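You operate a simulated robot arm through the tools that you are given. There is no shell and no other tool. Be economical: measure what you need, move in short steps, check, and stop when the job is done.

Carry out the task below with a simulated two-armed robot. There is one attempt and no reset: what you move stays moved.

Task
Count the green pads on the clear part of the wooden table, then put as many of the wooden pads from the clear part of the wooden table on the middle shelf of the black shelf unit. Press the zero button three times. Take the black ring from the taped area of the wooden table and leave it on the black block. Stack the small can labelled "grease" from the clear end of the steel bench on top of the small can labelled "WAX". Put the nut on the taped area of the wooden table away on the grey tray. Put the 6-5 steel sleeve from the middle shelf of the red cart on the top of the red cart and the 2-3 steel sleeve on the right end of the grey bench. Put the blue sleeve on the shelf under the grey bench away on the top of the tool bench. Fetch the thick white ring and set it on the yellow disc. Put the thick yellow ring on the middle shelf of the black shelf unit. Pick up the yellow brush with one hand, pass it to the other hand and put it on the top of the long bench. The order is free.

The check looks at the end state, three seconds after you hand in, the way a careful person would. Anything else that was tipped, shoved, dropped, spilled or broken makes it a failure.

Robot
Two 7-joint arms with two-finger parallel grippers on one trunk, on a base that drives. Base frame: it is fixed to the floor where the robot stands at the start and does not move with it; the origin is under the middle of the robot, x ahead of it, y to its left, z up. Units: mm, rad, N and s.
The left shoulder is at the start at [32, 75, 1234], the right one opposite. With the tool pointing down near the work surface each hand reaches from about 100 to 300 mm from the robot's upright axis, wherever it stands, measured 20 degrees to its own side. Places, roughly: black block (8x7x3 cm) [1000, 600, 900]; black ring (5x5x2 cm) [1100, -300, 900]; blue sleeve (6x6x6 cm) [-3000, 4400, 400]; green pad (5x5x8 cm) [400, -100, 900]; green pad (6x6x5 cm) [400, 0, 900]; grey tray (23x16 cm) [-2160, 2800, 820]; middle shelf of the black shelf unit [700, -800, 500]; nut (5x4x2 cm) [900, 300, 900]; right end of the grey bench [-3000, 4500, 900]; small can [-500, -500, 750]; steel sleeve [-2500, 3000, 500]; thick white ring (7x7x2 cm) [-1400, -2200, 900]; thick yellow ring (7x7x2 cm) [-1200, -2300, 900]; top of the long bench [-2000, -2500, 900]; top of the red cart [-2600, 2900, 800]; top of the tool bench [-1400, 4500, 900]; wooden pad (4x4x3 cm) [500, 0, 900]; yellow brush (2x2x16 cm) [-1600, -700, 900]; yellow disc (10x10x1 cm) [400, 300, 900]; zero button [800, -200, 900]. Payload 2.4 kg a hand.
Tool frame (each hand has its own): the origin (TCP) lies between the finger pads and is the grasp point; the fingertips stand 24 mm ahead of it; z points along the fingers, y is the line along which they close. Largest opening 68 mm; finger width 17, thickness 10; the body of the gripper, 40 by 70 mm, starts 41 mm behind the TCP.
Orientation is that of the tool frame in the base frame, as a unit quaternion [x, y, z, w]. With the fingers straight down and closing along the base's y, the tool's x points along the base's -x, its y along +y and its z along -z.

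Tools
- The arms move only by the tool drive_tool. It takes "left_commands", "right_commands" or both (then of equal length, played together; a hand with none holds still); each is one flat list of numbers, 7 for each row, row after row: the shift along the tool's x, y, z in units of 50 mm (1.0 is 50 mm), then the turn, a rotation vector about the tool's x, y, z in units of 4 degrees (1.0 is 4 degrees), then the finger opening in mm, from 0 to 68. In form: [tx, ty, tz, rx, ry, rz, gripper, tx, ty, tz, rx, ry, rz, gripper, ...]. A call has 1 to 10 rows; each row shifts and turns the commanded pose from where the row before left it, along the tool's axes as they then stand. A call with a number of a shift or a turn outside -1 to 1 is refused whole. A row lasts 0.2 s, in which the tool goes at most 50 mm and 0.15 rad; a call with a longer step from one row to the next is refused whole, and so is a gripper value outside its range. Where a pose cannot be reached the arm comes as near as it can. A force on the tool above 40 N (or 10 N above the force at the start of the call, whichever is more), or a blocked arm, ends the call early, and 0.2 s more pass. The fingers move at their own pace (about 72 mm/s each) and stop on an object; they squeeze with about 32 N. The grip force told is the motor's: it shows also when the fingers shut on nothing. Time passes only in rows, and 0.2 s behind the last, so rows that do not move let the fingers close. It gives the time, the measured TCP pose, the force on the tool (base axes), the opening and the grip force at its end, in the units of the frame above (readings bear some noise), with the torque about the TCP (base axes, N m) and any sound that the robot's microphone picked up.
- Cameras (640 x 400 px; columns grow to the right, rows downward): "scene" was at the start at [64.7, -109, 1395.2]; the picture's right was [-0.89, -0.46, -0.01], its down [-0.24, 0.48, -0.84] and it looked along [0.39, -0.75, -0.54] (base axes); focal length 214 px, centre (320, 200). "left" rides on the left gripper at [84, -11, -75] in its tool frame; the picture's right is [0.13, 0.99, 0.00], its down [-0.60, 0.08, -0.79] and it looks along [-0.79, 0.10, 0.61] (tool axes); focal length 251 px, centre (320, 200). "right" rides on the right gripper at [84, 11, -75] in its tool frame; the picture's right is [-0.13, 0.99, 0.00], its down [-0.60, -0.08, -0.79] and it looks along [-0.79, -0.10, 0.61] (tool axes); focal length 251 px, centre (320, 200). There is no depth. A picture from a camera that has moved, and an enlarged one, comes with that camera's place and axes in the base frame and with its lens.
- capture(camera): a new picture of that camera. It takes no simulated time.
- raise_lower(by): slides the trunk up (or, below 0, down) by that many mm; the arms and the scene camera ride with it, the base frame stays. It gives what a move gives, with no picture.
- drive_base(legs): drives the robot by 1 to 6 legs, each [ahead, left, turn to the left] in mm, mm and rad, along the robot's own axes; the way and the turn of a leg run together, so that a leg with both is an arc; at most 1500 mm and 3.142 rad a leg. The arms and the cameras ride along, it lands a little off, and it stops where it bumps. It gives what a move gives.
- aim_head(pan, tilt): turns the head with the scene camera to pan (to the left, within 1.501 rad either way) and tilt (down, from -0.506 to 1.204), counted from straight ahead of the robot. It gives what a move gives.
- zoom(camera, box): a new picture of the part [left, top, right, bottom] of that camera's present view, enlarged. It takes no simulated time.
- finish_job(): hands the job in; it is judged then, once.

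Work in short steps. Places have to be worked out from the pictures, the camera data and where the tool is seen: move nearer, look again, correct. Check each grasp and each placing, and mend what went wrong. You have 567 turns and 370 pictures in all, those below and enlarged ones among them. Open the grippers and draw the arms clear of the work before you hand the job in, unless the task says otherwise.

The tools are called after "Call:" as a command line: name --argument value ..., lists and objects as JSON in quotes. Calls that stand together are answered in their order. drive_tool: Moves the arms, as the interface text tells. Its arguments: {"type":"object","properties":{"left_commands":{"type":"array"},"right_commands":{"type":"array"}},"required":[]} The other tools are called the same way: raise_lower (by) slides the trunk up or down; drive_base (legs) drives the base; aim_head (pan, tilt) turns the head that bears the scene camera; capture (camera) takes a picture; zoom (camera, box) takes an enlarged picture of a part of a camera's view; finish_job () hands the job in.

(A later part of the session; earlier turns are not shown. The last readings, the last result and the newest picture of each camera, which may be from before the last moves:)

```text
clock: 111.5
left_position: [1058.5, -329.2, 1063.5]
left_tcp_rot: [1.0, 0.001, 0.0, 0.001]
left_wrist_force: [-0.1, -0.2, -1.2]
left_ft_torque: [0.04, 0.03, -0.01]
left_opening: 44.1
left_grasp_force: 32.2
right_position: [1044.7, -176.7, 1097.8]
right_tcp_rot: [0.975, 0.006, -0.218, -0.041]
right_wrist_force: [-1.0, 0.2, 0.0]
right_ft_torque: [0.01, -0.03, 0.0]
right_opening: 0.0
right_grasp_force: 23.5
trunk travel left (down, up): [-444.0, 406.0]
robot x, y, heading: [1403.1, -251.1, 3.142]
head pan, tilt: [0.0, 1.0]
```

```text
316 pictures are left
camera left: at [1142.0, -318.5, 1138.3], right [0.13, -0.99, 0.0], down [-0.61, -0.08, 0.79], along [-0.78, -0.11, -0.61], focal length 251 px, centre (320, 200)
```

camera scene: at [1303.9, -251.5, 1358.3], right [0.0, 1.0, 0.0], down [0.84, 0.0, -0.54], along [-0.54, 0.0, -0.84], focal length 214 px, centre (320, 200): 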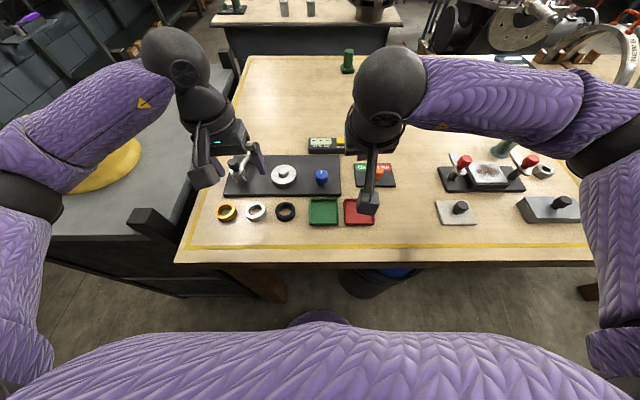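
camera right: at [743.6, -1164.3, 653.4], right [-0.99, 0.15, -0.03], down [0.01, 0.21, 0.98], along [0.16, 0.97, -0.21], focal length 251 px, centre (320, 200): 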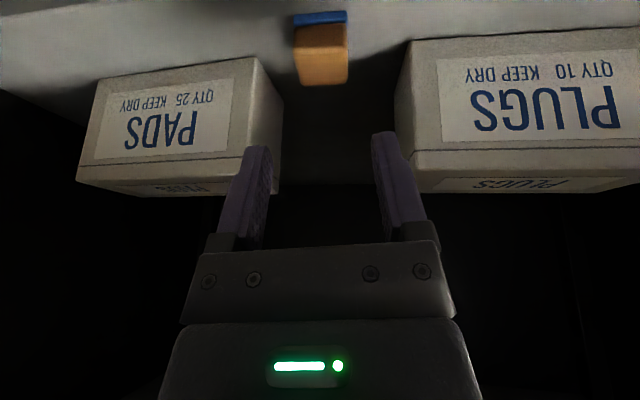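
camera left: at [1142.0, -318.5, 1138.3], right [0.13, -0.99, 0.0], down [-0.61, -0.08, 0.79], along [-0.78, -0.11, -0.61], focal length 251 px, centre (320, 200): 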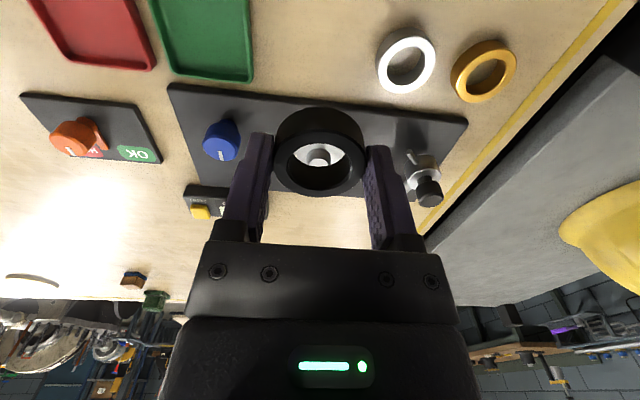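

Ring held. Now the right hand: level its roll and reach toward the ZERO button at about z 1060.

Call:
drive_tool --right_commands '[-0.8, 0, 0.4, -0.6, 0, 0, 0, -0.8, 0, 0.4, -0.55, 0, 0, 0, -0.8, 0, 0.4, 0, 0, 0, 0, -0.5, 0, 0.5, 0, 0, 0, 0, 0, 0, 0, 0, 0, 0, 0]'

Call:
capture --camera "right"

```text
clock: 112.7
left_position: [1058.3, -329.7, 1062.4]
left_tcp_rot: [1.0, 0.0, 0.001, 0.001]
left_wrist_force: [-0.3, -0.2, -1.3]
left_ft_torque: [0.02, -0.01, 0.02]
left_opening: 44.3
left_grasp_force: 31.7
right_position: [876.0, -180.4, 1081.9]
right_tcp_rot: [0.976, 0.016, -0.217, -0.001]
right_wrist_force: [0.2, 0.8, -0.1]
right_ft_torque: [0.0, 0.01, 0.01]
right_opening: 0.0
right_grasp_force: 23.4
trunk travel left (down, up): [-444.0, 406.0]
robot x, y, heading: [1403.7, -251.3, 3.139]
head pan, tilt: [0.0, 1.0]
```

```text
315 pictures are left
camera right: at [984.3, -188.2, 1114.5], right [-0.09, -1.0, 0.05], down [-0.21, 0.06, 0.98], along [-0.97, 0.07, -0.22], focal length 251 px, centre (320, 200)
```

right: 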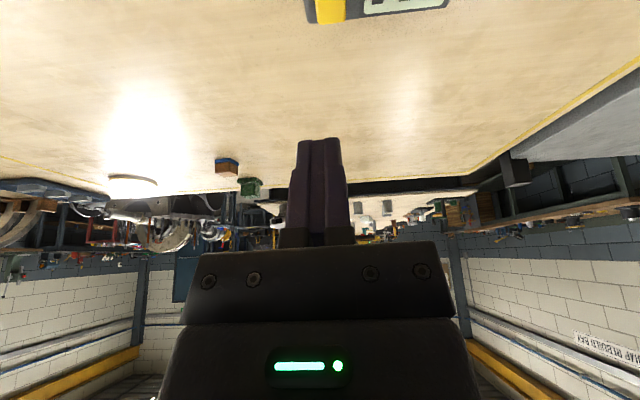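

Button ≈(840,−193). Move over it and down to TCP z≈1000, check.

Call:
drive_tool --right_commands '[-0.5, 0.26, 0.22, 0, 0, 0, 0, 0.35, 0, 0.74, 0, 0, 0, 0, 0.35, 0, 0.74, 0, 0, 0, 0, 0, 0, 0, 0, 0, 0, 0]'

Call:
capture --camera "right"

Call:
zoom --camera "scene" --box '[270, 110, 430, 210]'

```text
clock: 113.7
left_position: [1058.2, -328.7, 1062.2]
left_tcp_rot: [1.0, 0.001, 0.001, 0.001]
left_wrist_force: [0.0, 0.1, -0.7]
left_ft_torque: [-0.04, 0.02, 0.02]
left_opening: 44.5
left_grasp_force: 32.1
right_position: [858.8, -190.3, 997.8]
right_tcp_rot: [0.976, 0.015, -0.217, -0.001]
right_wrist_force: [-0.5, 1.0, 0.6]
right_ft_torque: [0.02, 0.0, 0.02]
right_opening: 0.0
right_grasp_force: 23.8
right hand out of reach, approached as far as the arm can: row 2, 3
trunk travel left (down, up): [-444.0, 406.0]
robot x, y, heading: [1404.0, -251.7, 3.136]
head pan, tilt: [0.0, 1.0]
```

```text
314 pictures are left
camera right: at [966.5, -198.2, 1029.5], right [-0.09, -1.0, 0.05], down [-0.21, 0.06, 0.97], along [-0.97, 0.08, -0.22], focal length 251 px, centre (320, 200)
```

right: 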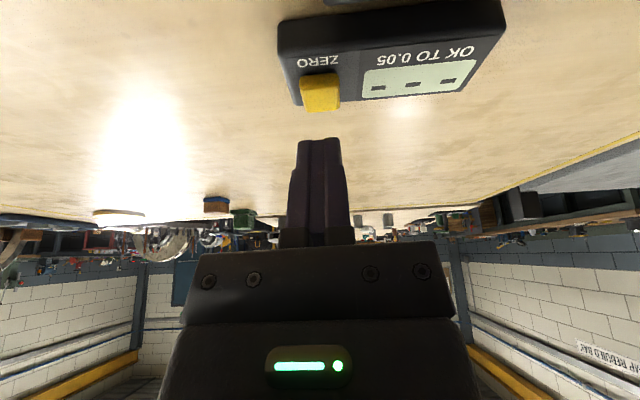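

```text
4.00 times, centred on (350, 160) of scene
camera zoom: at [1303.7, -251.4, 1358.3], right [0.0, 1.0, 0.0], down [0.84, 0.0, -0.54], along [-0.54, 0.0, -0.84], focal length 858 px, centre (200, 360)
```

zoom: 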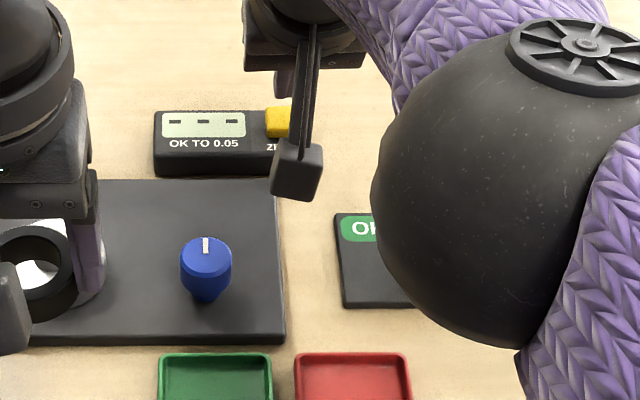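

Button ≈(829,−190), top z≈930. Creep base forward 22 mm for reach.

Call:
drive_base --legs '[[22, 0, 0]]'

Call:
drive_tool --right_commands '[0.2, 0, 0.43, 0, 0, 0, 0, 0, 0, 0, 0, 0, 0, 0]'

Call:
capture --camera "right"

```text
clock: 114.5
left_position: [1037.2, -328.8, 1060.6]
left_tcp_rot: [1.0, 0.001, 0.002, 0.002]
left_wrist_force: [-0.3, -0.1, -1.4]
left_ft_torque: [0.01, -0.01, -0.01]
left_opening: 44.5
left_grasp_force: 32.1
right_position: [835.2, -189.9, 996.5]
right_tcp_rot: [0.976, 0.015, -0.216, -0.002]
right_wrist_force: [-0.2, 0.2, -0.1]
right_ft_torque: [0.0, 0.0, 0.0]
right_opening: 0.0
right_grasp_force: 23.5
trunk travel left (down, up): [-444.0, 406.0]
robot x, y, heading: [1377.2, -253.3, 3.133]
head pan, tilt: [0.0, 1.0]
```

```text
clock: 115.1
left_position: [1037.5, -329.5, 1062.9]
left_tcp_rot: [1.0, 0.001, 0.001, 0.001]
left_wrist_force: [0.3, 0.3, -1.4]
left_ft_torque: [-0.01, 0.0, -0.02]
left_opening: 44.6
left_grasp_force: 32.6
right_position: [841.5, -187.8, 971.2]
right_tcp_rot: [0.976, 0.016, -0.217, 0.0]
right_wrist_force: [0.1, 1.0, 0.1]
right_ft_torque: [0.0, 0.0, -0.01]
right_opening: 0.0
right_grasp_force: 23.7
right hand out of reach, approached as far as the arm can: row 1
trunk travel left (down, up): [-444.0, 406.0]
robot x, y, heading: [1380.3, -250.4, 3.132]
head pan, tilt: [0.0, 1.0]
```

```text
312 pictures are left
camera right: at [949.4, -196.2, 1004.5], right [-0.09, -0.99, 0.05], down [-0.21, 0.06, 0.97], along [-0.97, 0.08, -0.22], focal length 251 px, centre (320, 200)
```

right: 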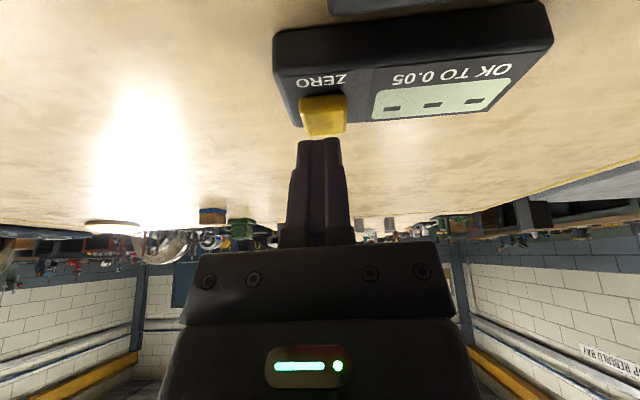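

Fingertip is right over the button. To have downward reach, raise the right hand 45 mm and lower the trunk 60.

Call:
drive_tool --right_commands '[-0.38, 0, -0.82, 0, 0, 0, 0]' --left_commands '[0, 0, -0.8, 0, 0, 0, 30]'

Call:
raise_lower --by -45

Call:
capture --camera "right"

```text
clock: 115.5
left_position: [1035.6, -330.9, 1101.6]
left_tcp_rot: [1.0, 0.001, 0.001, 0.001]
left_wrist_force: [0.4, 0.0, -0.7]
left_ft_torque: [-0.01, 0.01, -0.02]
left_opening: 44.4
left_grasp_force: 31.9
right_position: [834.3, -189.1, 1015.3]
right_tcp_rot: [0.976, 0.015, -0.217, -0.001]
right_wrist_force: [0.4, -0.6, 0.2]
right_ft_torque: [0.01, 0.0, -0.01]
right_opening: 0.0
right_grasp_force: 23.9
right hand out of reach, approached as far as the arm can: row 1
trunk travel left (down, up): [-444.0, 406.0]
robot x, y, heading: [1379.3, -249.0, 3.143]
head pan, tilt: [0.0, 1.0]
```

```text
clock: 116.4
left_position: [1036.0, -328.8, 1058.5]
left_tcp_rot: [1.0, 0.001, 0.001, 0.001]
left_wrist_force: [0.4, -0.1, -0.9]
left_ft_torque: [0.03, 0.0, -0.03]
left_opening: 44.3
left_grasp_force: 32.0
right_position: [830.9, -192.0, 965.6]
right_tcp_rot: [0.978, 0.015, -0.21, -0.002]
right_wrist_force: [0.7, 0.0, 0.4]
right_ft_torque: [-0.05, 0.01, 0.01]
right_opening: 0.0
right_grasp_force: 23.9
trunk travel left (down, up): [-399.0, 451.0]
robot x, y, heading: [1379.0, -258.9, 3.139]
head pan, tilt: [0.0, 1.0]
heard: click
```

```text
311 pictures are left
camera right: at [939.6, -199.0, 999.4], right [-0.09, -0.99, 0.04], down [-0.23, 0.06, 0.97], along [-0.97, 0.08, -0.23], focal length 251 px, centre (320, 200)
```

right: 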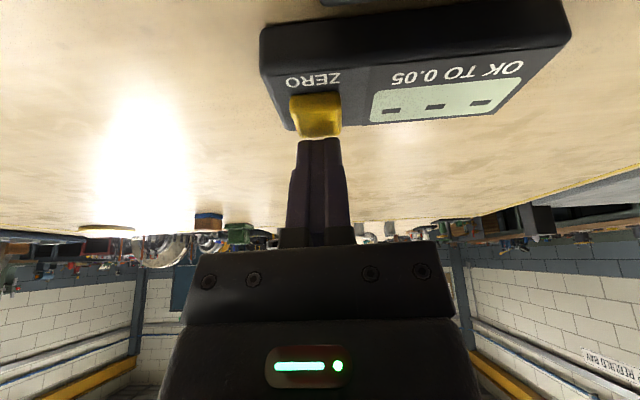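

A click was heard – that may be a first press. Read the display.

Call:
zoom --camera "right" --box '[240, 0, 600, 160]'

Call:
zoom --camera "scene" --box '[290, 110, 390, 175]'

```text
1.78 times, centred on (420, 80) of right
camera zoom: at [939.6, -199.0, 999.4], right [-0.09, -0.99, 0.04], down [-0.23, 0.06, 0.97], along [-0.97, 0.08, -0.23], focal length 447 px, centre (142, 413)
```

zoom: 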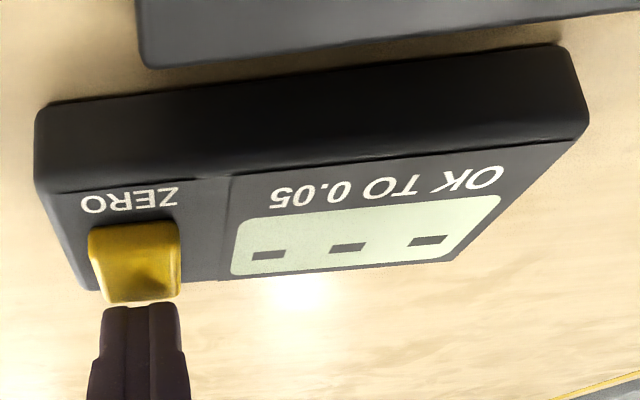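

```text
6.15 times, centred on (340, 142) of scene
camera zoom: at [1276.1, -251.4, 1313.0], right [0.01, 1.0, 0.0], down [0.84, 0.0, -0.54], along [-0.54, 0.0, -0.84], focal length 1320 px, centre (197, 554)
```

zoom: 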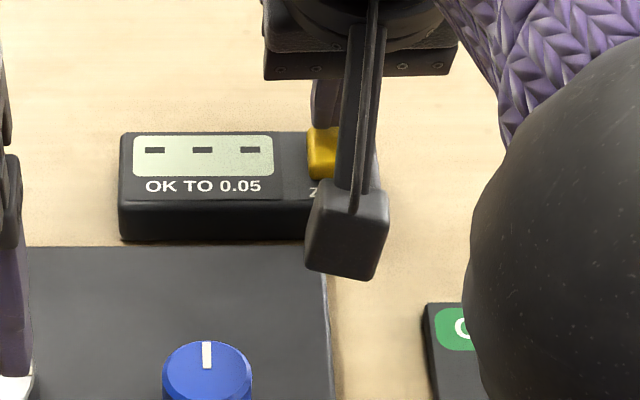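

Lift 20 mm, shift 8 mm toward me, and listen.

Call:
drive_tool --right_commands '[-0.17, 0, -0.36, 0, 0, 0, 0, 0.14, 0, -0.07, 0, 0, 0, 0, 0, 0, 0, 0, 0, 0, 0]'

Call:
capture --camera "right"

```text
clock: 117.2
left_position: [1035.5, -330.1, 1058.4]
left_tcp_rot: [1.0, 0.002, 0.001, 0.001]
left_wrist_force: [0.7, -0.1, -0.7]
left_ft_torque: [0.01, 0.0, -0.03]
left_opening: 44.5
left_grasp_force: 32.2
right_position: [828.5, -192.3, 986.4]
right_tcp_rot: [0.977, 0.016, -0.211, -0.002]
right_wrist_force: [-0.4, -0.2, 1.1]
right_ft_torque: [-0.01, 0.02, 0.01]
right_opening: 0.3
right_grasp_force: 23.6
right hand out of reach, approached as far as the arm can: row 2
trunk travel left (down, up): [-399.0, 451.0]
robot x, y, heading: [1378.7, -250.6, 3.13]
head pan, tilt: [0.0, 1.0]
```

```text
308 pictures are left
camera right: at [936.9, -198.8, 1019.5], right [-0.09, -0.99, 0.04], down [-0.23, 0.06, 0.97], along [-0.97, 0.08, -0.23], focal length 251 px, centre (320, 200)
```

right: 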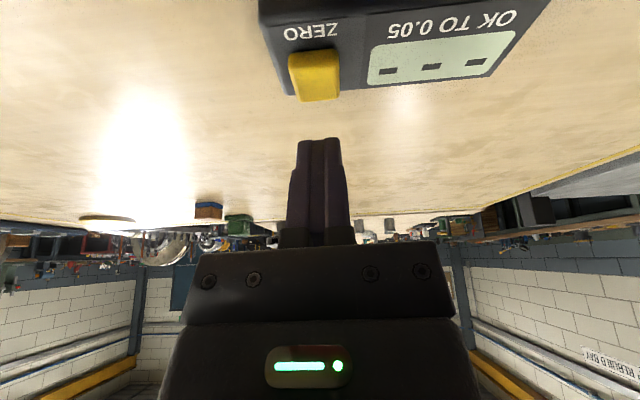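

Call:
drive_tool --right_commands '[0.28, 0, 0.13, 0, 0, 0, 0, 0, 0, 0, 0, 0, 0, 0]'

Call:
capture --camera "right"

```text
clock: 117.8
left_position: [1037.1, -329.6, 1058.0]
left_tcp_rot: [1.0, 0.0, 0.001, 0.001]
left_wrist_force: [0.9, 0.5, -1.5]
left_ft_torque: [-0.01, -0.01, 0.01]
left_opening: 44.7
left_grasp_force: 31.7
right_position: [832.1, -193.1, 974.3]
right_tcp_rot: [0.978, 0.015, -0.21, -0.002]
right_wrist_force: [-0.3, 0.9, -0.9]
right_ft_torque: [0.01, -0.04, 0.02]
right_opening: 0.1
right_grasp_force: 23.8
right hand out of reach, approached as far as the arm can: row 1
trunk travel left (down, up): [-399.0, 451.0]
robot x, y, heading: [1381.1, -247.8, 3.138]
head pan, tilt: [0.0, 1.0]
```

```text
307 pictures are left
camera right: at [939.1, -200.4, 1006.3], right [-0.09, -0.99, 0.04], down [-0.23, 0.06, 0.97], along [-0.97, 0.08, -0.23], focal length 251 px, centre (320, 200)
```

right: 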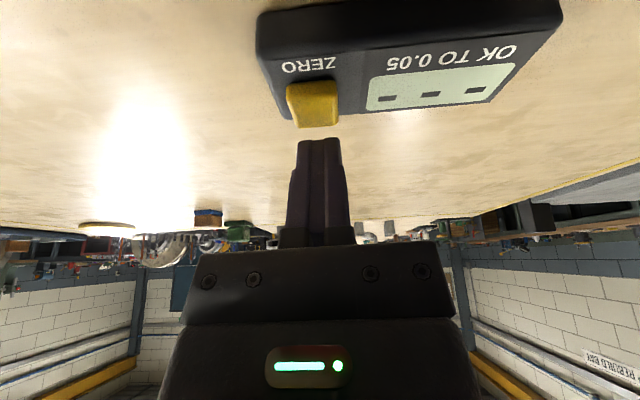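

Call:
drive_tool --right_commands '[0.3, 0, -0.14, 0, 0, 0, 0, 0, 0, 0, 0, 0, 0, 0]'

```text
clock: 118.4
left_position: [1036.8, -329.6, 1057.4]
left_tcp_rot: [1.0, 0.001, 0.002, 0.002]
left_wrist_force: [-0.4, -0.5, -1.2]
left_ft_torque: [0.01, -0.03, -0.04]
left_opening: 44.3
left_grasp_force: 32.0
right_position: [828.4, -194.7, 974.9]
right_tcp_rot: [0.977, 0.015, -0.213, -0.003]
right_wrist_force: [0.6, 0.2, -1.6]
right_ft_torque: [0.01, -0.06, -0.01]
right_opening: 0.0
right_grasp_force: 23.7
right hand out of reach, approached as far as the arm can: row 1
trunk travel left (down, up): [-399.0, 451.0]
robot x, y, heading: [1380.1, -252.8, 3.131]
head pan, tilt: [0.0, 1.0]
```

Base back 12 mm shifts the finger over the button; then press down.

Call:
drive_base --legs '[[-14, 0, 0]]'

Call:
drive_tool --right_commands '[0.05, 0, 0.1, 0, 0, 0, 0, 0, 0, 0, 0, 0, 0, 0]'

Call:
capture --camera "right"

```text
clock: 119.2
left_position: [1051.3, -329.7, 1058.2]
left_tcp_rot: [1.0, 0.002, 0.0, 0.001]
left_wrist_force: [-0.5, 0.6, -0.6]
left_ft_torque: [-0.04, 0.03, -0.01]
left_opening: 44.4
left_grasp_force: 32.1
right_position: [843.8, -194.3, 975.0]
right_tcp_rot: [0.977, 0.016, -0.213, -0.001]
right_wrist_force: [0.5, -1.3, -0.5]
right_ft_torque: [-0.02, 0.01, 0.0]
right_opening: 0.0
right_grasp_force: 23.5
trunk travel left (down, up): [-399.0, 451.0]
robot x, y, heading: [1391.5, -252.2, 3.137]
head pan, tilt: [0.0, 1.0]
```

```text
clock: 119.8
left_position: [1050.9, -330.3, 1057.9]
left_tcp_rot: [1.0, 0.0, 0.002, 0.001]
left_wrist_force: [1.4, -0.8, -1.1]
left_ft_torque: [0.03, 0.02, -0.01]
left_opening: 44.4
left_grasp_force: 31.5
right_position: [844.3, -196.1, 968.6]
right_tcp_rot: [0.977, 0.015, -0.213, -0.002]
right_wrist_force: [-0.3, -0.3, 0.6]
right_ft_torque: [-0.02, 0.02, 0.01]
right_opening: 0.2
right_grasp_force: 22.8
trunk travel left (down, up): [-399.0, 451.0]
robot x, y, heading: [1397.9, -252.9, 3.137]
head pan, tilt: [0.0, 1.0]
```

```text
306 pictures are left
camera right: at [951.7, -202.8, 1002.2], right [-0.09, -1.0, 0.04], down [-0.22, 0.06, 0.97], along [-0.97, 0.08, -0.23], focal length 251 px, centre (320, 200)
```

right: 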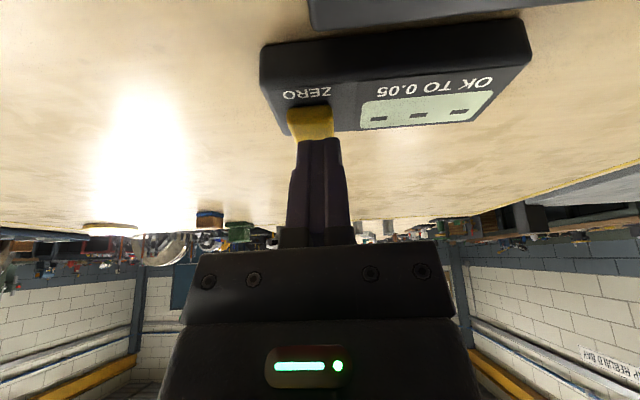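

Now in reach with the tip on the button. Small side shift and press down 7 mm.

Call:
drive_tool --right_commands '[0, -0.08, 0, 0, 0, 0, 0, 0.06, 0, 0.13, 0, 0, 0, 0]'

```text
clock: 120.4
left_position: [1051.1, -329.7, 1057.3]
left_tcp_rot: [1.0, 0.001, 0.001, 0.0]
left_wrist_force: [0.3, -0.3, -1.6]
left_ft_torque: [-0.05, -0.02, -0.04]
left_opening: 44.5
left_grasp_force: 31.6
right_position: [844.0, -191.8, 962.5]
right_tcp_rot: [0.977, 0.016, -0.215, -0.001]
right_wrist_force: [0.9, -0.8, 1.9]
right_ft_torque: [-0.05, -0.01, -0.05]
right_opening: 0.0
right_grasp_force: 23.9
trunk travel left (down, up): [-399.0, 451.0]
robot x, y, heading: [1395.1, -250.0, 3.14]
head pan, tilt: [0.0, 1.0]
heard: click
```

Second click. Lift clear, then press a third time.

Call:
drive_tool --right_commands '[-0.13, 0, -0.28, 0, 0, 0, 0, 0, 0, 0, 0, 0, 0, 0, 0, 0, 0, 0, 0, 0, 0]'

Call:
zoom --camera "right" --box '[240, 0, 560, 160]'

```text
clock: 121.2
left_position: [1051.3, -329.8, 1057.9]
left_tcp_rot: [1.0, 0.001, 0.001, 0.001]
left_wrist_force: [0.0, 0.0, -1.2]
left_ft_torque: [0.0, 0.04, -0.01]
left_opening: 44.3
left_grasp_force: 32.0
right_position: [843.7, -191.6, 977.6]
right_tcp_rot: [0.977, 0.016, -0.213, -0.002]
right_wrist_force: [-0.4, -0.7, 0.3]
right_ft_torque: [0.0, 0.02, 0.0]
right_opening: 0.2
right_grasp_force: 23.8
trunk travel left (down, up): [-399.0, 451.0]
robot x, y, heading: [1393.9, -253.2, 3.133]
head pan, tilt: [0.0, 1.0]
```

```text
2.00 times, centred on (400, 80) of right
camera zoom: at [952.0, -199.1, 1010.9], right [-0.09, -1.0, 0.04], down [-0.22, 0.06, 0.97], along [-0.97, 0.08, -0.23], focal length 503 px, centre (160, 440)
```

zoom: 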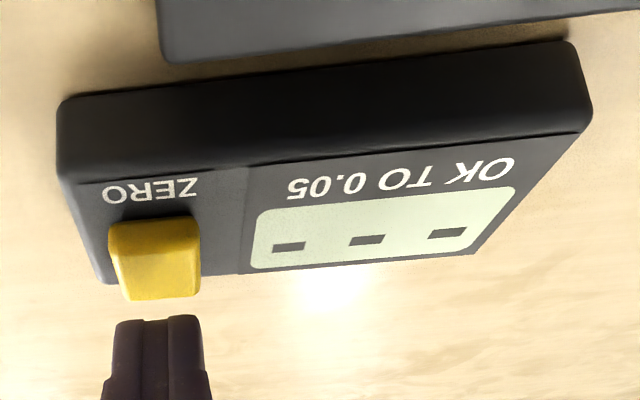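

Call:
drive_tool --right_commands '[0.06, 0, 0.14, 0, 0, 0, 0, 0.07, 0, 0.15, 0, 0, 0, 0]'

Call:
drive_tool --right_commands '[-0.2, 0, -0.4, 0, 0, 0, 0, -0.3, 0, -0.7, 0, 0, 0, 0, 0, 0, 0, 0, 0, 0, 0]'

Call:
capture --camera "right"

```text
clock: 121.8
left_position: [1051.7, -329.7, 1057.5]
left_tcp_rot: [1.0, 0.0, 0.001, 0.001]
left_wrist_force: [-0.2, -0.1, -1.6]
left_ft_torque: [0.0, 0.01, 0.03]
left_opening: 44.4
left_grasp_force: 32.1
right_position: [843.8, -190.7, 963.3]
right_tcp_rot: [0.977, 0.015, -0.214, -0.002]
right_wrist_force: [-1.2, -1.0, 3.0]
right_ft_torque: [0.0, 0.04, -0.02]
right_opening: 0.0
right_grasp_force: 23.3
trunk travel left (down, up): [-399.0, 451.0]
robot x, y, heading: [1394.8, -252.9, 3.141]
head pan, tilt: [0.0, 1.0]
heard: click
```

```text
clock: 122.6
left_position: [1050.7, -329.3, 1057.8]
left_tcp_rot: [1.0, 0.001, 0.001, 0.001]
left_wrist_force: [-0.3, -0.8, -1.5]
left_ft_torque: [-0.01, 0.02, 0.01]
left_opening: 44.6
left_grasp_force: 31.5
right_position: [843.4, -192.3, 1021.7]
right_tcp_rot: [0.977, 0.016, -0.212, -0.002]
right_wrist_force: [0.3, 0.1, 0.4]
right_ft_torque: [0.01, 0.0, -0.04]
right_opening: 0.0
right_grasp_force: 23.5
trunk travel left (down, up): [-399.0, 451.0]
robot x, y, heading: [1391.6, -249.9, 3.133]
head pan, tilt: [0.0, 1.0]
```

```text
304 pictures are left
camera right: at [950.3, -200.0, 1054.9], right [-0.09, -1.0, 0.04], down [-0.22, 0.06, 0.97], along [-0.97, 0.08, -0.23], focal length 251 px, centre (320, 200)
```

right: 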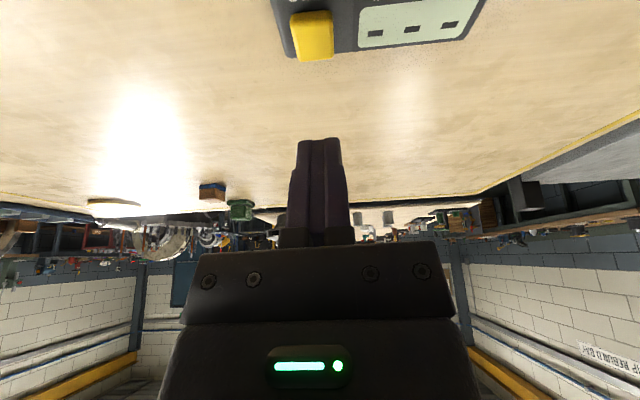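

Three clicks: button done. Retract right hand, back off, strafe to the black block, and approach.

Call:
drive_tool --right_commands '[0.8, 0, -0.6, 0, 0, 0, 20, 0.85, 0, -0.5, 0, 0, 0, 40, 0.9, 0, -0.4, 0, 0, 0, 68, 0.9, 0, -0.4, 0, 0, 0, 68]' --left_commands '[0, 0, -0.6, 0, 0, 0, 30, 0, 0, 0, 0, 0, 0, 30, 0, 0, 0, 0, 0, 0, 30, 0, 0, 0, 0, 0, 0, 30]'

Call:
drive_base --legs '[[-220, 0, 0], [0, -900, 0]]'

Call:
aim_head --pan 0 --tilt 0.8

Call:
capture --camera "scene"

```text
clock: 123.6
left_position: [1051.9, -330.1, 1088.2]
left_tcp_rot: [1.0, 0.0, 0.001, 0.001]
left_wrist_force: [-0.2, 0.8, -1.6]
left_ft_torque: [0.04, 0.0, -0.03]
left_opening: 44.5
left_grasp_force: 32.2
right_position: [1040.4, -186.4, 1036.7]
right_tcp_rot: [0.977, 0.014, -0.214, -0.001]
right_wrist_force: [-0.1, -0.4, 0.3]
right_ft_torque: [-0.01, 0.04, -0.01]
right_opening: 68.1
right_grasp_force: 0.0
trunk travel left (down, up): [-399.0, 451.0]
robot x, y, heading: [1394.0, -252.2, 3.135]
head pan, tilt: [0.0, 1.0]
```

```text
clock: 129.5
left_position: [1266.3, 556.3, 1086.1]
left_tcp_rot: [1.0, 0.01, 0.001, 0.001]
left_wrist_force: [-0.3, -0.1, -1.3]
left_ft_torque: [-0.01, 0.01, -0.01]
left_opening: 44.5
left_grasp_force: 31.4
right_position: [1252.3, 696.6, 1035.1]
right_tcp_rot: [0.977, 0.026, -0.213, 0.001]
right_wrist_force: [0.3, 0.4, -0.5]
right_ft_torque: [-0.02, -0.04, 0.03]
right_opening: 67.7
right_grasp_force: 0.1
trunk travel left (down, up): [-399.0, 451.0]
robot x, y, heading: [1610.1, 638.0, -3.132]
head pan, tilt: [0.0, 1.0]
```

```text
clock: 130.3
left_position: [1266.1, 555.9, 1086.8]
left_tcp_rot: [1.0, 0.011, 0.001, 0.001]
left_wrist_force: [0.6, -0.4, -2.1]
left_ft_torque: [-0.03, 0.0, 0.01]
left_opening: 44.3
left_grasp_force: 32.1
right_position: [1251.7, 697.8, 1035.6]
right_tcp_rot: [0.977, 0.025, -0.213, 0.001]
right_wrist_force: [-0.4, 0.7, 0.7]
right_ft_torque: [0.02, 0.01, -0.01]
right_opening: 68.2
right_grasp_force: 0.0
trunk travel left (down, up): [-399.0, 451.0]
robot x, y, heading: [1610.0, 639.5, -3.126]
head pan, tilt: [0.0, 0.799]
```

```text
303 pictures are left
camera scene: at [1493.1, 638.2, 1328.1], right [-0.01, 1.0, 0.0], down [0.72, 0.01, -0.7], along [-0.7, -0.01, -0.72], focal length 214 px, centre (320, 200)
```

scene: 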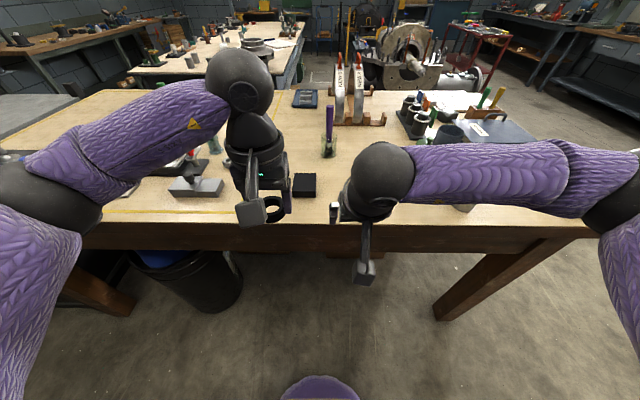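

Black block ≈(1059,~585). Drive forward 205 and right 25, then view with left camera.

Call:
drive_base --legs '[[205, -25, 0]]'

Call:
capture --camera "left"

```text
clock: 131.9
left_position: [1062.1, 575.4, 1087.1]
left_tcp_rot: [1.0, 0.012, 0.002, 0.001]
left_wrist_force: [0.6, -0.6, -1.7]
left_ft_torque: [0.04, -0.01, 0.01]
left_opening: 44.5
left_grasp_force: 31.6
right_position: [1047.9, 717.2, 1035.5]
right_tcp_rot: [0.977, 0.026, -0.213, 0.001]
right_wrist_force: [0.0, 0.8, -0.3]
right_ft_torque: [-0.01, 0.01, 0.02]
right_opening: 68.2
right_grasp_force: 0.1
trunk travel left (down, up): [-399.0, 451.0]
robot x, y, heading: [1403.0, 662.0, -3.125]
head pan, tilt: [0.0, 0.799]
```

```text
302 pictures are left
camera left: at [1144.0, 588.7, 1161.8], right [0.15, -0.99, 0.0], down [-0.6, -0.09, 0.79], along [-0.78, -0.12, -0.61], focal length 251 px, centre (320, 200)
```

left: 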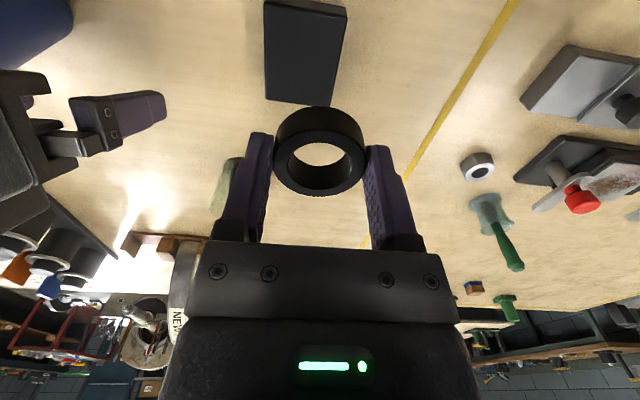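

Block centre ≈(1053,588). Shift, descend to z≈985, check.

Call:
drive_tool --left_commands '[-0.18, -0.26, 0, 0, 0, 0, 30, 0, 0, 1, 0, 0, 0, 30, 0, 0, 1, 0, 0, 0, 30, 0, 0, 0, 0, 0, 0, 30]'

Call:
capture --camera "left"

```text
clock: 132.9
left_position: [1052.5, 587.8, 984.4]
left_tcp_rot: [1.0, 0.012, 0.001, 0.0]
left_wrist_force: [0.5, 1.2, -1.7]
left_ft_torque: [0.0, 0.03, -0.01]
left_opening: 44.7
left_grasp_force: 31.6
right_position: [1047.8, 717.1, 1036.5]
right_tcp_rot: [0.977, 0.027, -0.213, 0.001]
right_wrist_force: [0.2, 0.1, 0.8]
right_ft_torque: [-0.03, -0.01, -0.01]
right_opening: 68.1
right_grasp_force: 0.1
trunk travel left (down, up): [-399.0, 451.0]
robot x, y, heading: [1402.7, 662.3, -3.13]
head pan, tilt: [0.0, 0.799]
```

```text
301 pictures are left
camera left: at [1135.7, 600.8, 1060.1], right [0.15, -0.99, 0.0], down [-0.6, -0.09, 0.79], along [-0.78, -0.12, -0.61], focal length 251 px, centre (320, 200)
```

left: 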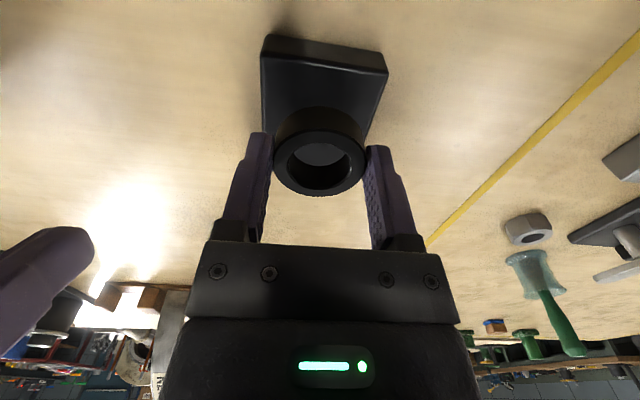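

Call:
drive_tool --left_commands '[-0.08, 0, 0, 0, 0, 0, 30, 0, 0, 0.14, 0, 0, 0, 30, 0, 0, 0.1, 0, 0, 0, 30, 0, 0, 0.06, 0, 0, 0, 30, 0, 0, 0, 0, 0, 0, 30]'

```text
clock: 134.1
left_position: [1049.0, 587.5, 970.6]
left_tcp_rot: [1.0, 0.012, 0.001, 0.001]
left_wrist_force: [-0.1, -0.2, -0.4]
left_ft_torque: [-0.02, -0.04, 0.01]
left_opening: 44.2
left_grasp_force: 32.3
right_position: [1047.2, 716.9, 1035.3]
right_tcp_rot: [0.977, 0.026, -0.213, 0.001]
right_wrist_force: [0.0, 0.4, -0.8]
right_ft_torque: [0.03, 0.04, -0.02]
right_opening: 68.2
right_grasp_force: 0.0
trunk travel left (down, up): [-399.0, 451.0]
robot x, y, heading: [1402.4, 661.0, -3.121]
head pan, tilt: [0.0, 0.799]
```

Call:
drive_tool --left_commands '[0, 0, 0.06, 0, 0, 0, 30, 0, 0, 0, 0, 0, 0, 30]'

```text
clock: 134.7
left_position: [1048.1, 588.4, 969.4]
left_tcp_rot: [1.0, 0.012, 0.001, 0.001]
left_wrist_force: [0.2, -0.1, -1.0]
left_ft_torque: [0.03, 0.01, -0.04]
left_opening: 44.3
left_grasp_force: 32.0
right_position: [1047.1, 716.5, 1035.0]
right_tcp_rot: [0.976, 0.027, -0.214, 0.001]
right_wrist_force: [-0.6, 0.8, -0.5]
right_ft_torque: [-0.01, 0.02, -0.01]
right_opening: 68.0
right_grasp_force: 0.0
trunk travel left (down, up): [-399.0, 451.0]
robot x, y, heading: [1402.8, 663.0, -3.123]
head pan, tilt: [0.0, 0.799]
```

Call:
drive_tool --left_commands '[0, 0, 0.06, 0, 0, 0, 30, 0, 0, 0.06, 0, 0, 0, 30, 0, 0, 0, 0, 0, 0, 30]'

Call:
capture --camera "left"

```text
clock: 135.5
left_position: [1048.5, 589.3, 965.0]
left_tcp_rot: [1.0, 0.013, 0.0, 0.0]
left_wrist_force: [-3.3, -4.6, 23.8]
left_ft_torque: [-0.01, -0.16, -0.06]
left_opening: 44.6
left_grasp_force: 32.2
right_position: [1047.1, 717.2, 1036.5]
right_tcp_rot: [0.976, 0.026, -0.214, 0.0]
right_wrist_force: [-1.0, 1.1, -0.2]
right_ft_torque: [0.04, -0.02, 0.01]
right_opening: 67.9
right_grasp_force: 0.0
trunk travel left (down, up): [-399.0, 451.0]
robot x, y, heading: [1404.7, 663.8, -3.128]
head pan, tilt: [0.0, 0.799]
```

```text
300 pictures are left
camera left: at [1132.2, 601.2, 1038.9], right [0.15, -0.99, 0.0], down [-0.6, -0.09, 0.79], along [-0.78, -0.12, -0.61], focal length 251 px, centre (320, 200)
```

left: 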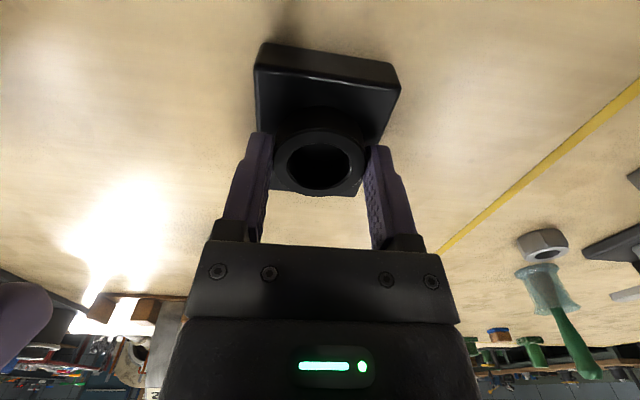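

Ring rests on the block, centred. Release and rise.

Call:
drive_tool --left_commands '[0, 0, -0.03, 0, 0, 0, 30, 0, 0, 0, 0, 0, 0, 56, 0, 0, 0, 0, 0, 0, 60, 0, 0, -0.5, 0, 0, 0, 60, 0, 0, -1, 0, 0, 0, 60, 0, 0, -1, 0, 0, 0, 60]'

Call:
capture --camera "left"

```text
clock: 136.9
left_position: [1049.0, 589.1, 1088.9]
left_tcp_rot: [1.0, 0.012, 0.001, 0.001]
left_wrist_force: [-0.1, -0.1, 0.0]
left_ft_torque: [0.02, 0.0, 0.03]
left_opening: 59.8
left_grasp_force: 0.0
right_position: [1047.1, 716.8, 1036.0]
right_tcp_rot: [0.976, 0.027, -0.214, 0.001]
right_wrist_force: [0.0, -0.1, -0.6]
right_ft_torque: [0.0, 0.01, 0.0]
right_opening: 68.0
right_grasp_force: 0.1
trunk travel left (down, up): [-399.0, 451.0]
robot x, y, heading: [1407.3, 662.7, -3.125]
head pan, tilt: [0.0, 0.799]
```

```text
299 pictures are left
camera left: at [1130.7, 602.1, 1165.1], right [0.15, -0.99, 0.0], down [-0.6, -0.09, 0.79], along [-0.78, -0.12, -0.61], focal length 251 px, centre (320, 200)
```

left: 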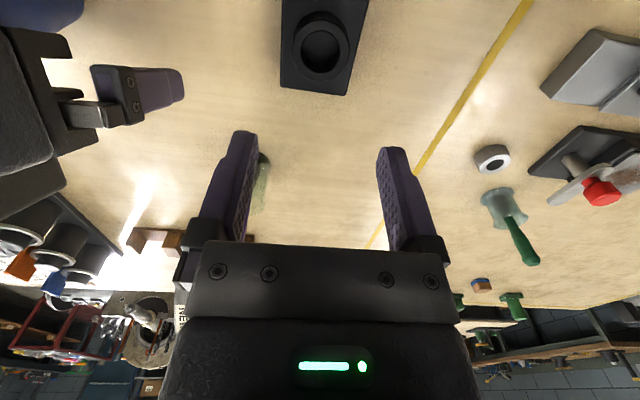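

Ring is on the block. Next the nut at ≈(941,346): strafe left 235 mm.

Call:
drive_base --legs '[[0, 235, 0]]'

Call:
drive_tool --left_commands '[-0.9, 0, 0, 0, 0, 0, 68, -0.9, 0, 0, 0, 0, 0, 68, 0, 0, 0, 0, 0, 0, 68]'

Call:
capture --camera "left"

```text
clock: 138.6
left_position: [1051.4, 353.5, 1088.3]
left_tcp_rot: [1.0, 0.015, 0.0, 0.001]
left_wrist_force: [-0.7, -0.6, 0.3]
left_ft_torque: [0.01, -0.02, -0.01]
left_opening: 59.9
left_grasp_force: 0.1
right_position: [1052.1, 480.4, 1035.3]
right_tcp_rot: [0.976, 0.03, -0.214, 0.001]
right_wrist_force: [-1.0, -0.2, 0.0]
right_ft_torque: [-0.01, 0.01, 0.03]
right_opening: 68.0
right_grasp_force: 0.2
trunk travel left (down, up): [-399.0, 451.0]
robot x, y, heading: [1406.9, 425.0, -3.12]
head pan, tilt: [0.0, 0.799]
```

```text
clock: 139.4
left_position: [960.8, 350.9, 1088.6]
left_tcp_rot: [1.0, 0.014, 0.002, 0.002]
left_wrist_force: [-0.6, 0.1, 0.8]
left_ft_torque: [-0.03, -0.02, 0.01]
left_opening: 68.1
left_grasp_force: 0.2
right_position: [1051.9, 481.9, 1035.6]
right_tcp_rot: [0.977, 0.028, -0.213, 0.0]
right_wrist_force: [-0.3, 0.7, 0.2]
right_ft_torque: [0.01, 0.02, -0.01]
right_opening: 68.1
right_grasp_force: 0.1
trunk travel left (down, up): [-399.0, 451.0]
robot x, y, heading: [1408.5, 426.3, -3.12]
head pan, tilt: [0.0, 0.799]
```

```text
298 pictures are left
camera left: at [1043.7, 364.6, 1164.1], right [0.16, -0.99, 0.0], down [-0.6, -0.09, 0.79], along [-0.78, -0.13, -0.61], focal length 251 px, centre (320, 200)
```

left: 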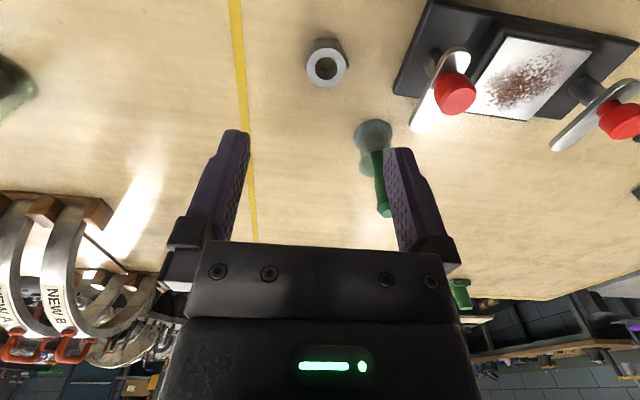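

Nut ≈(940,339). Shift and descend to z≈990.

Call:
drive_tool --left_commands '[-0.42, 0.24, 0, 0, 0, 0, 68, 0, 0, 1, 0, 0, 0, 68, 0, 0, 0.9, 0, 0, 0, 68, 0, 0, 0, 0, 0, 0, 68]'

Call:
capture --camera "left"

```text
clock: 140.4
left_position: [942.2, 339.8, 993.6]
left_tcp_rot: [1.0, 0.014, 0.001, 0.001]
left_wrist_force: [-0.8, 0.6, 0.5]
left_ft_torque: [0.03, 0.02, 0.0]
left_opening: 68.1
left_grasp_force: 0.1
right_position: [1051.2, 480.4, 1035.4]
right_tcp_rot: [0.977, 0.029, -0.213, 0.002]
right_wrist_force: [-0.3, -1.1, 0.3]
right_ft_torque: [-0.01, 0.03, 0.01]
right_opening: 68.0
right_grasp_force: 0.0
trunk travel left (down, up): [-399.0, 451.0]
robot x, y, heading: [1412.7, 423.3, -3.121]
head pan, tilt: [0.0, 0.799]
```

```text
297 pictures are left
camera left: at [1025.0, 352.8, 1069.3], right [0.16, -0.99, 0.0], down [-0.6, -0.09, 0.79], along [-0.78, -0.13, -0.61], focal length 251 px, centre (320, 200)
```

left: 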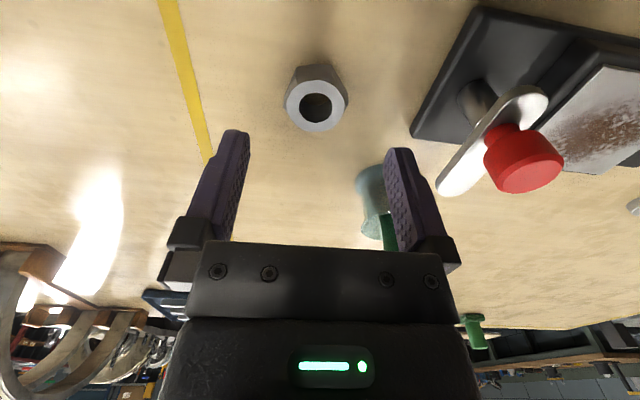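

Call:
zoom --camera "left" --box '[240, 40, 400, 150]'

```text
3.64 times, centred on (320, 95) of left
camera zoom: at [1025.0, 352.8, 1069.3], right [0.16, -0.99, 0.0], down [-0.6, -0.09, 0.79], along [-0.78, -0.13, -0.61], focal length 914 px, centre (320, 582)
```

zoom: 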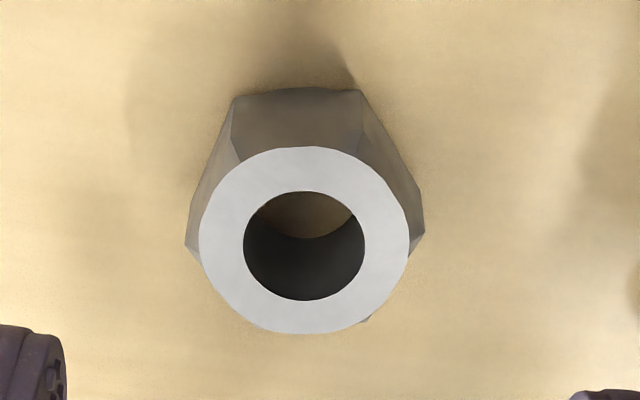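

Nut's flats are ~19° off; rotate the tool +19° about its axis and descend to z≈955.

Call:
drive_tool --left_commands '[-0.06, 0, 0, 0, 0, 0.96, 68, 0, 0, 0.2, 0, 0, 0.96, 68, 0, 0, 0.2, 0, 0, 0.96, 68, 0, 0, 0.2, 0, 0, 0.96, 68, 0, 0, 0.15, 0, 0, 0.96, 68, 0, 0, 0, 0, 0, 0, 68]'

Call:
capture --camera "left"

```text
clock: 141.8
left_position: [939.4, 337.7, 956.7]
left_tcp_rot: [0.988, -0.152, 0.001, 0.001]
left_wrist_force: [1.0, -0.4, -0.6]
left_ft_torque: [-0.01, 0.01, 0.02]
left_opening: 68.0
left_grasp_force: 0.0
right_position: [1051.0, 482.2, 1035.8]
right_tcp_rot: [0.977, 0.028, -0.213, 0.001]
right_wrist_force: [-0.1, 0.8, 0.8]
right_ft_torque: [0.0, -0.03, -0.01]
right_opening: 68.0
right_grasp_force: 0.0
trunk travel left (down, up): [-399.0, 451.0]
robot x, y, heading: [1408.5, 424.4, -3.121]
head pan, tilt: [0.0, 0.799]
```

```text
295 pictures are left
camera left: at [1021.7, 322.9, 1031.5], right [-0.18, -0.98, 0.0], down [-0.6, 0.11, 0.79], along [-0.78, 0.14, -0.61], focal length 251 px, centre (320, 200)
```

left: 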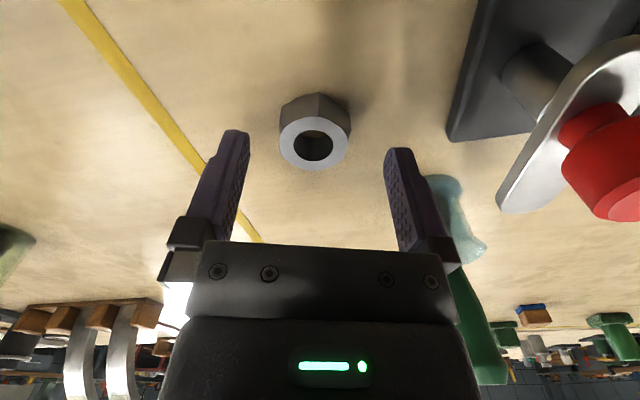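

Flats face the fingers now. Descend 20 mm and grip.

Call:
drive_tool --left_commands '[0, 0, 0.2, 0, 0, 0, 68, 0, 0, 0.2, 0, 0, 0, 68, 0, 0, 0, 0, 0, 0, 20, 0, 0, 0, 0, 0, 0, 20, 0, 0, 0, 0, 0, 0, 20, 0, 0, -0.5, 0, 0, 0, 20, 0, 0, -1, 0, 0, 0, 20, 0, 0, -1, 0, 0, 0, 20]'

Call:
capture --camera "left"

```text
clock: 143.6
left_position: [938.9, 338.9, 1062.6]
left_tcp_rot: [0.988, -0.152, 0.001, 0.001]
left_wrist_force: [0.0, -0.2, -0.7]
left_ft_torque: [0.0, -0.07, 0.01]
left_opening: 35.6
left_grasp_force: 31.9
right_position: [1052.0, 481.7, 1034.6]
right_tcp_rot: [0.976, 0.028, -0.214, 0.002]
right_wrist_force: [0.5, 0.5, -0.3]
right_ft_torque: [-0.02, -0.02, 0.03]
right_opening: 68.0
right_grasp_force: 0.1
trunk travel left (down, up): [-399.0, 451.0]
robot x, y, heading: [1410.0, 426.3, -3.118]
head pan, tilt: [0.0, 0.799]
```

```text
294 pictures are left
camera left: at [1020.3, 324.6, 1137.6], right [-0.18, -0.98, 0.0], down [-0.6, 0.11, 0.79], along [-0.78, 0.14, -0.61], focal length 251 px, centre (320, 200)
```

left: 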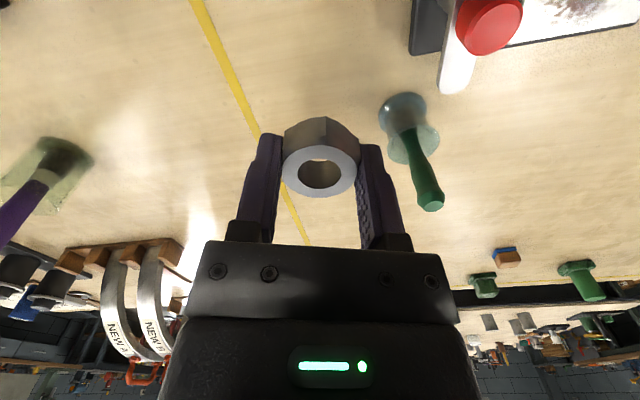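

Nut held on its flats. Back off and look toward +y to plan the route to the grey tray.

Call:
drive_base --legs '[[-300, 0, 0]]'

Call:
drive_tool --left_commands '[0.9, 0, 0, 0, 0, -0.96, 20, 0.9, 0, 0, 0, 0, -0.96, 20, 0.5, 0, -0.5, 0, 0, -0.96, 20, 0, 0, 0, 0, 0, -0.96, 20, 0, 0, 0, 0, 0, -0.96, 20]' --right_commands '[0, 0, -0.6, 0, 1, 0, 68, 0, 0, -0.5, 0, 1, 0, 68, 0, 0, 0, 0, 1, 0, 68, 0, 0, 0, 0, 1, 0, 68, 0, 0, 0, 0, 1, 0, 68]'

Call:
aim_head --pan -1.3 --tilt 0.35

Call:
capture --camera "scene"

```text
clock: 145.7
left_position: [1237.7, 343.9, 1061.9]
left_tcp_rot: [0.989, -0.149, 0.002, 0.001]
left_wrist_force: [0.4, -0.2, -2.0]
left_ft_torque: [0.0, -0.02, -0.01]
left_opening: 35.5
left_grasp_force: 32.0
right_position: [1349.7, 487.8, 1035.1]
right_tcp_rot: [0.977, 0.032, -0.213, 0.001]
right_wrist_force: [0.4, -0.4, -0.4]
right_ft_torque: [-0.02, 0.0, 0.04]
right_opening: 67.9
right_grasp_force: 0.0
trunk travel left (down, up): [-399.0, 451.0]
robot x, y, heading: [1707.1, 435.4, -3.111]
head pan, tilt: [0.0, 0.799]
```

```text
clock: 146.9
left_position: [1347.8, 315.5, 1086.4]
left_tcp_rot: [1.0, 0.018, 0.001, 0.001]
left_wrist_force: [0.0, 0.0, -1.9]
left_ft_torque: [-0.02, 0.0, 0.01]
left_opening: 35.4
left_grasp_force: 32.1
right_position: [1370.0, 487.6, 1085.9]
right_tcp_rot: [0.999, 0.03, -0.04, -0.004]
right_wrist_force: [-0.4, 0.7, -0.3]
right_ft_torque: [-0.02, 0.02, 0.04]
right_opening: 67.9
right_grasp_force: 0.1
trunk travel left (down, up): [-399.0, 451.0]
robot x, y, heading: [1705.6, 428.0, -3.117]
head pan, tilt: [0.0, 0.799]
```

```text
clock: 148.3
left_position: [1347.3, 315.5, 1086.1]
left_tcp_rot: [1.0, 0.016, 0.001, 0.001]
left_wrist_force: [0.0, -0.6, -1.1]
left_ft_torque: [0.0, 0.01, 0.0]
left_opening: 35.4
left_grasp_force: 31.6
right_position: [1371.5, 486.8, 1086.3]
right_tcp_rot: [0.999, 0.032, -0.04, -0.003]
right_wrist_force: [0.6, -0.3, -0.5]
right_ft_torque: [0.02, -0.02, 0.02]
right_opening: 68.2
right_grasp_force: 0.1
trunk travel left (down, up): [-399.0, 451.0]
robot x, y, heading: [1707.5, 433.7, -3.107]
head pan, tilt: [-1.3, 0.351]
```

```text
293 pictures are left
camera scene: at [1644.1, 522.6, 1367.8], right [0.96, 0.29, 0.0], down [0.1, -0.33, -0.94], along [-0.28, 0.9, -0.34], focal length 214 px, centre (320, 200)
```

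scene: 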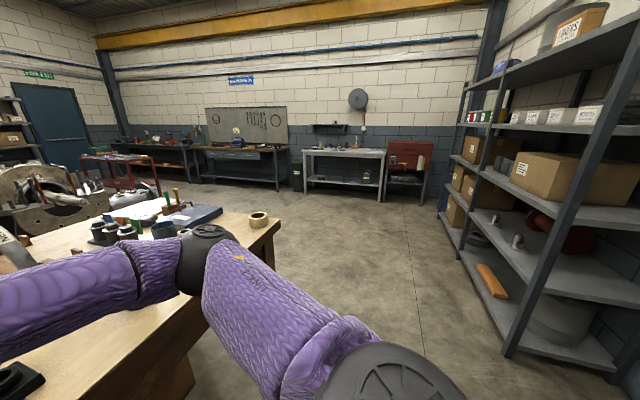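

Floor is clear. Drive around the table end toward the red cart area.

Call:
drive_base --legs '[[0, 0, -1.6], [1500, 0, 0], [1300, 0, 0], [0, 0, 1.571], [1500, 0, 0], [900, 0, 0]]'

Call:
aim_head --pan 0.1 --tilt 0.35

Call:
capture --camera "scene"

```text
clock: 180.9
left_position: [-1054.0, 3012.6, 1087.3]
left_tcp_rot: [1.0, 0.015, 0.002, 0.001]
left_wrist_force: [-0.1, 0.3, -0.4]
left_ft_torque: [-0.04, 0.02, 0.04]
left_opening: 35.4
left_grasp_force: 32.0
right_position: [-1031.9, 3183.8, 1086.6]
right_tcp_rot: [0.999, 0.031, -0.041, -0.003]
right_wrist_force: [0.5, -0.9, -0.1]
right_ft_torque: [0.01, 0.02, -0.05]
right_opening: 68.0
right_grasp_force: 0.0
trunk travel left (down, up): [-399.0, 451.0]
robot x, y, heading: [-694.6, 3129.6, -3.117]
head pan, tilt: [-1.3, 0.351]
```

```text
clock: 182.4
left_position: [-1054.4, 3012.7, 1087.2]
left_tcp_rot: [1.0, 0.016, 0.002, 0.002]
left_wrist_force: [-1.1, -0.4, -1.4]
left_ft_torque: [-0.02, 0.01, -0.02]
left_opening: 35.6
left_grasp_force: 31.6
right_position: [-1031.7, 3184.3, 1086.4]
right_tcp_rot: [0.999, 0.03, -0.041, -0.003]
right_wrist_force: [-0.6, -0.2, 0.5]
right_ft_torque: [-0.01, 0.02, 0.02]
right_opening: 67.9
right_grasp_force: 0.1
trunk travel left (down, up): [-399.0, 451.0]
robot x, y, heading: [-695.4, 3129.2, -3.12]
head pan, tilt: [0.099, 0.351]
```

```text
292 pictures are left
camera scene: at [-822.5, 3118.4, 1367.8], right [-0.12, 0.99, 0.0], down [0.34, 0.04, -0.94], along [-0.93, -0.12, -0.34], focal length 214 px, centre (320, 200)
```

scene: 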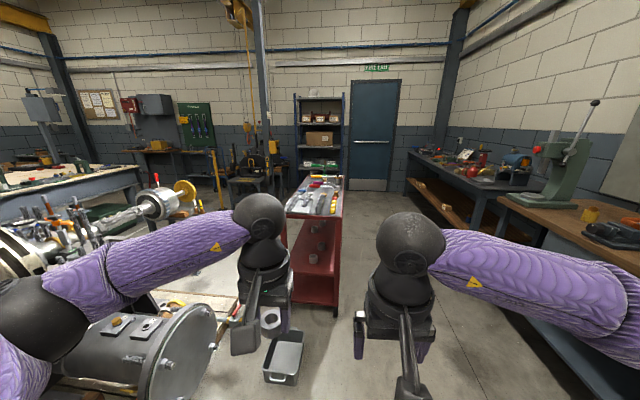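

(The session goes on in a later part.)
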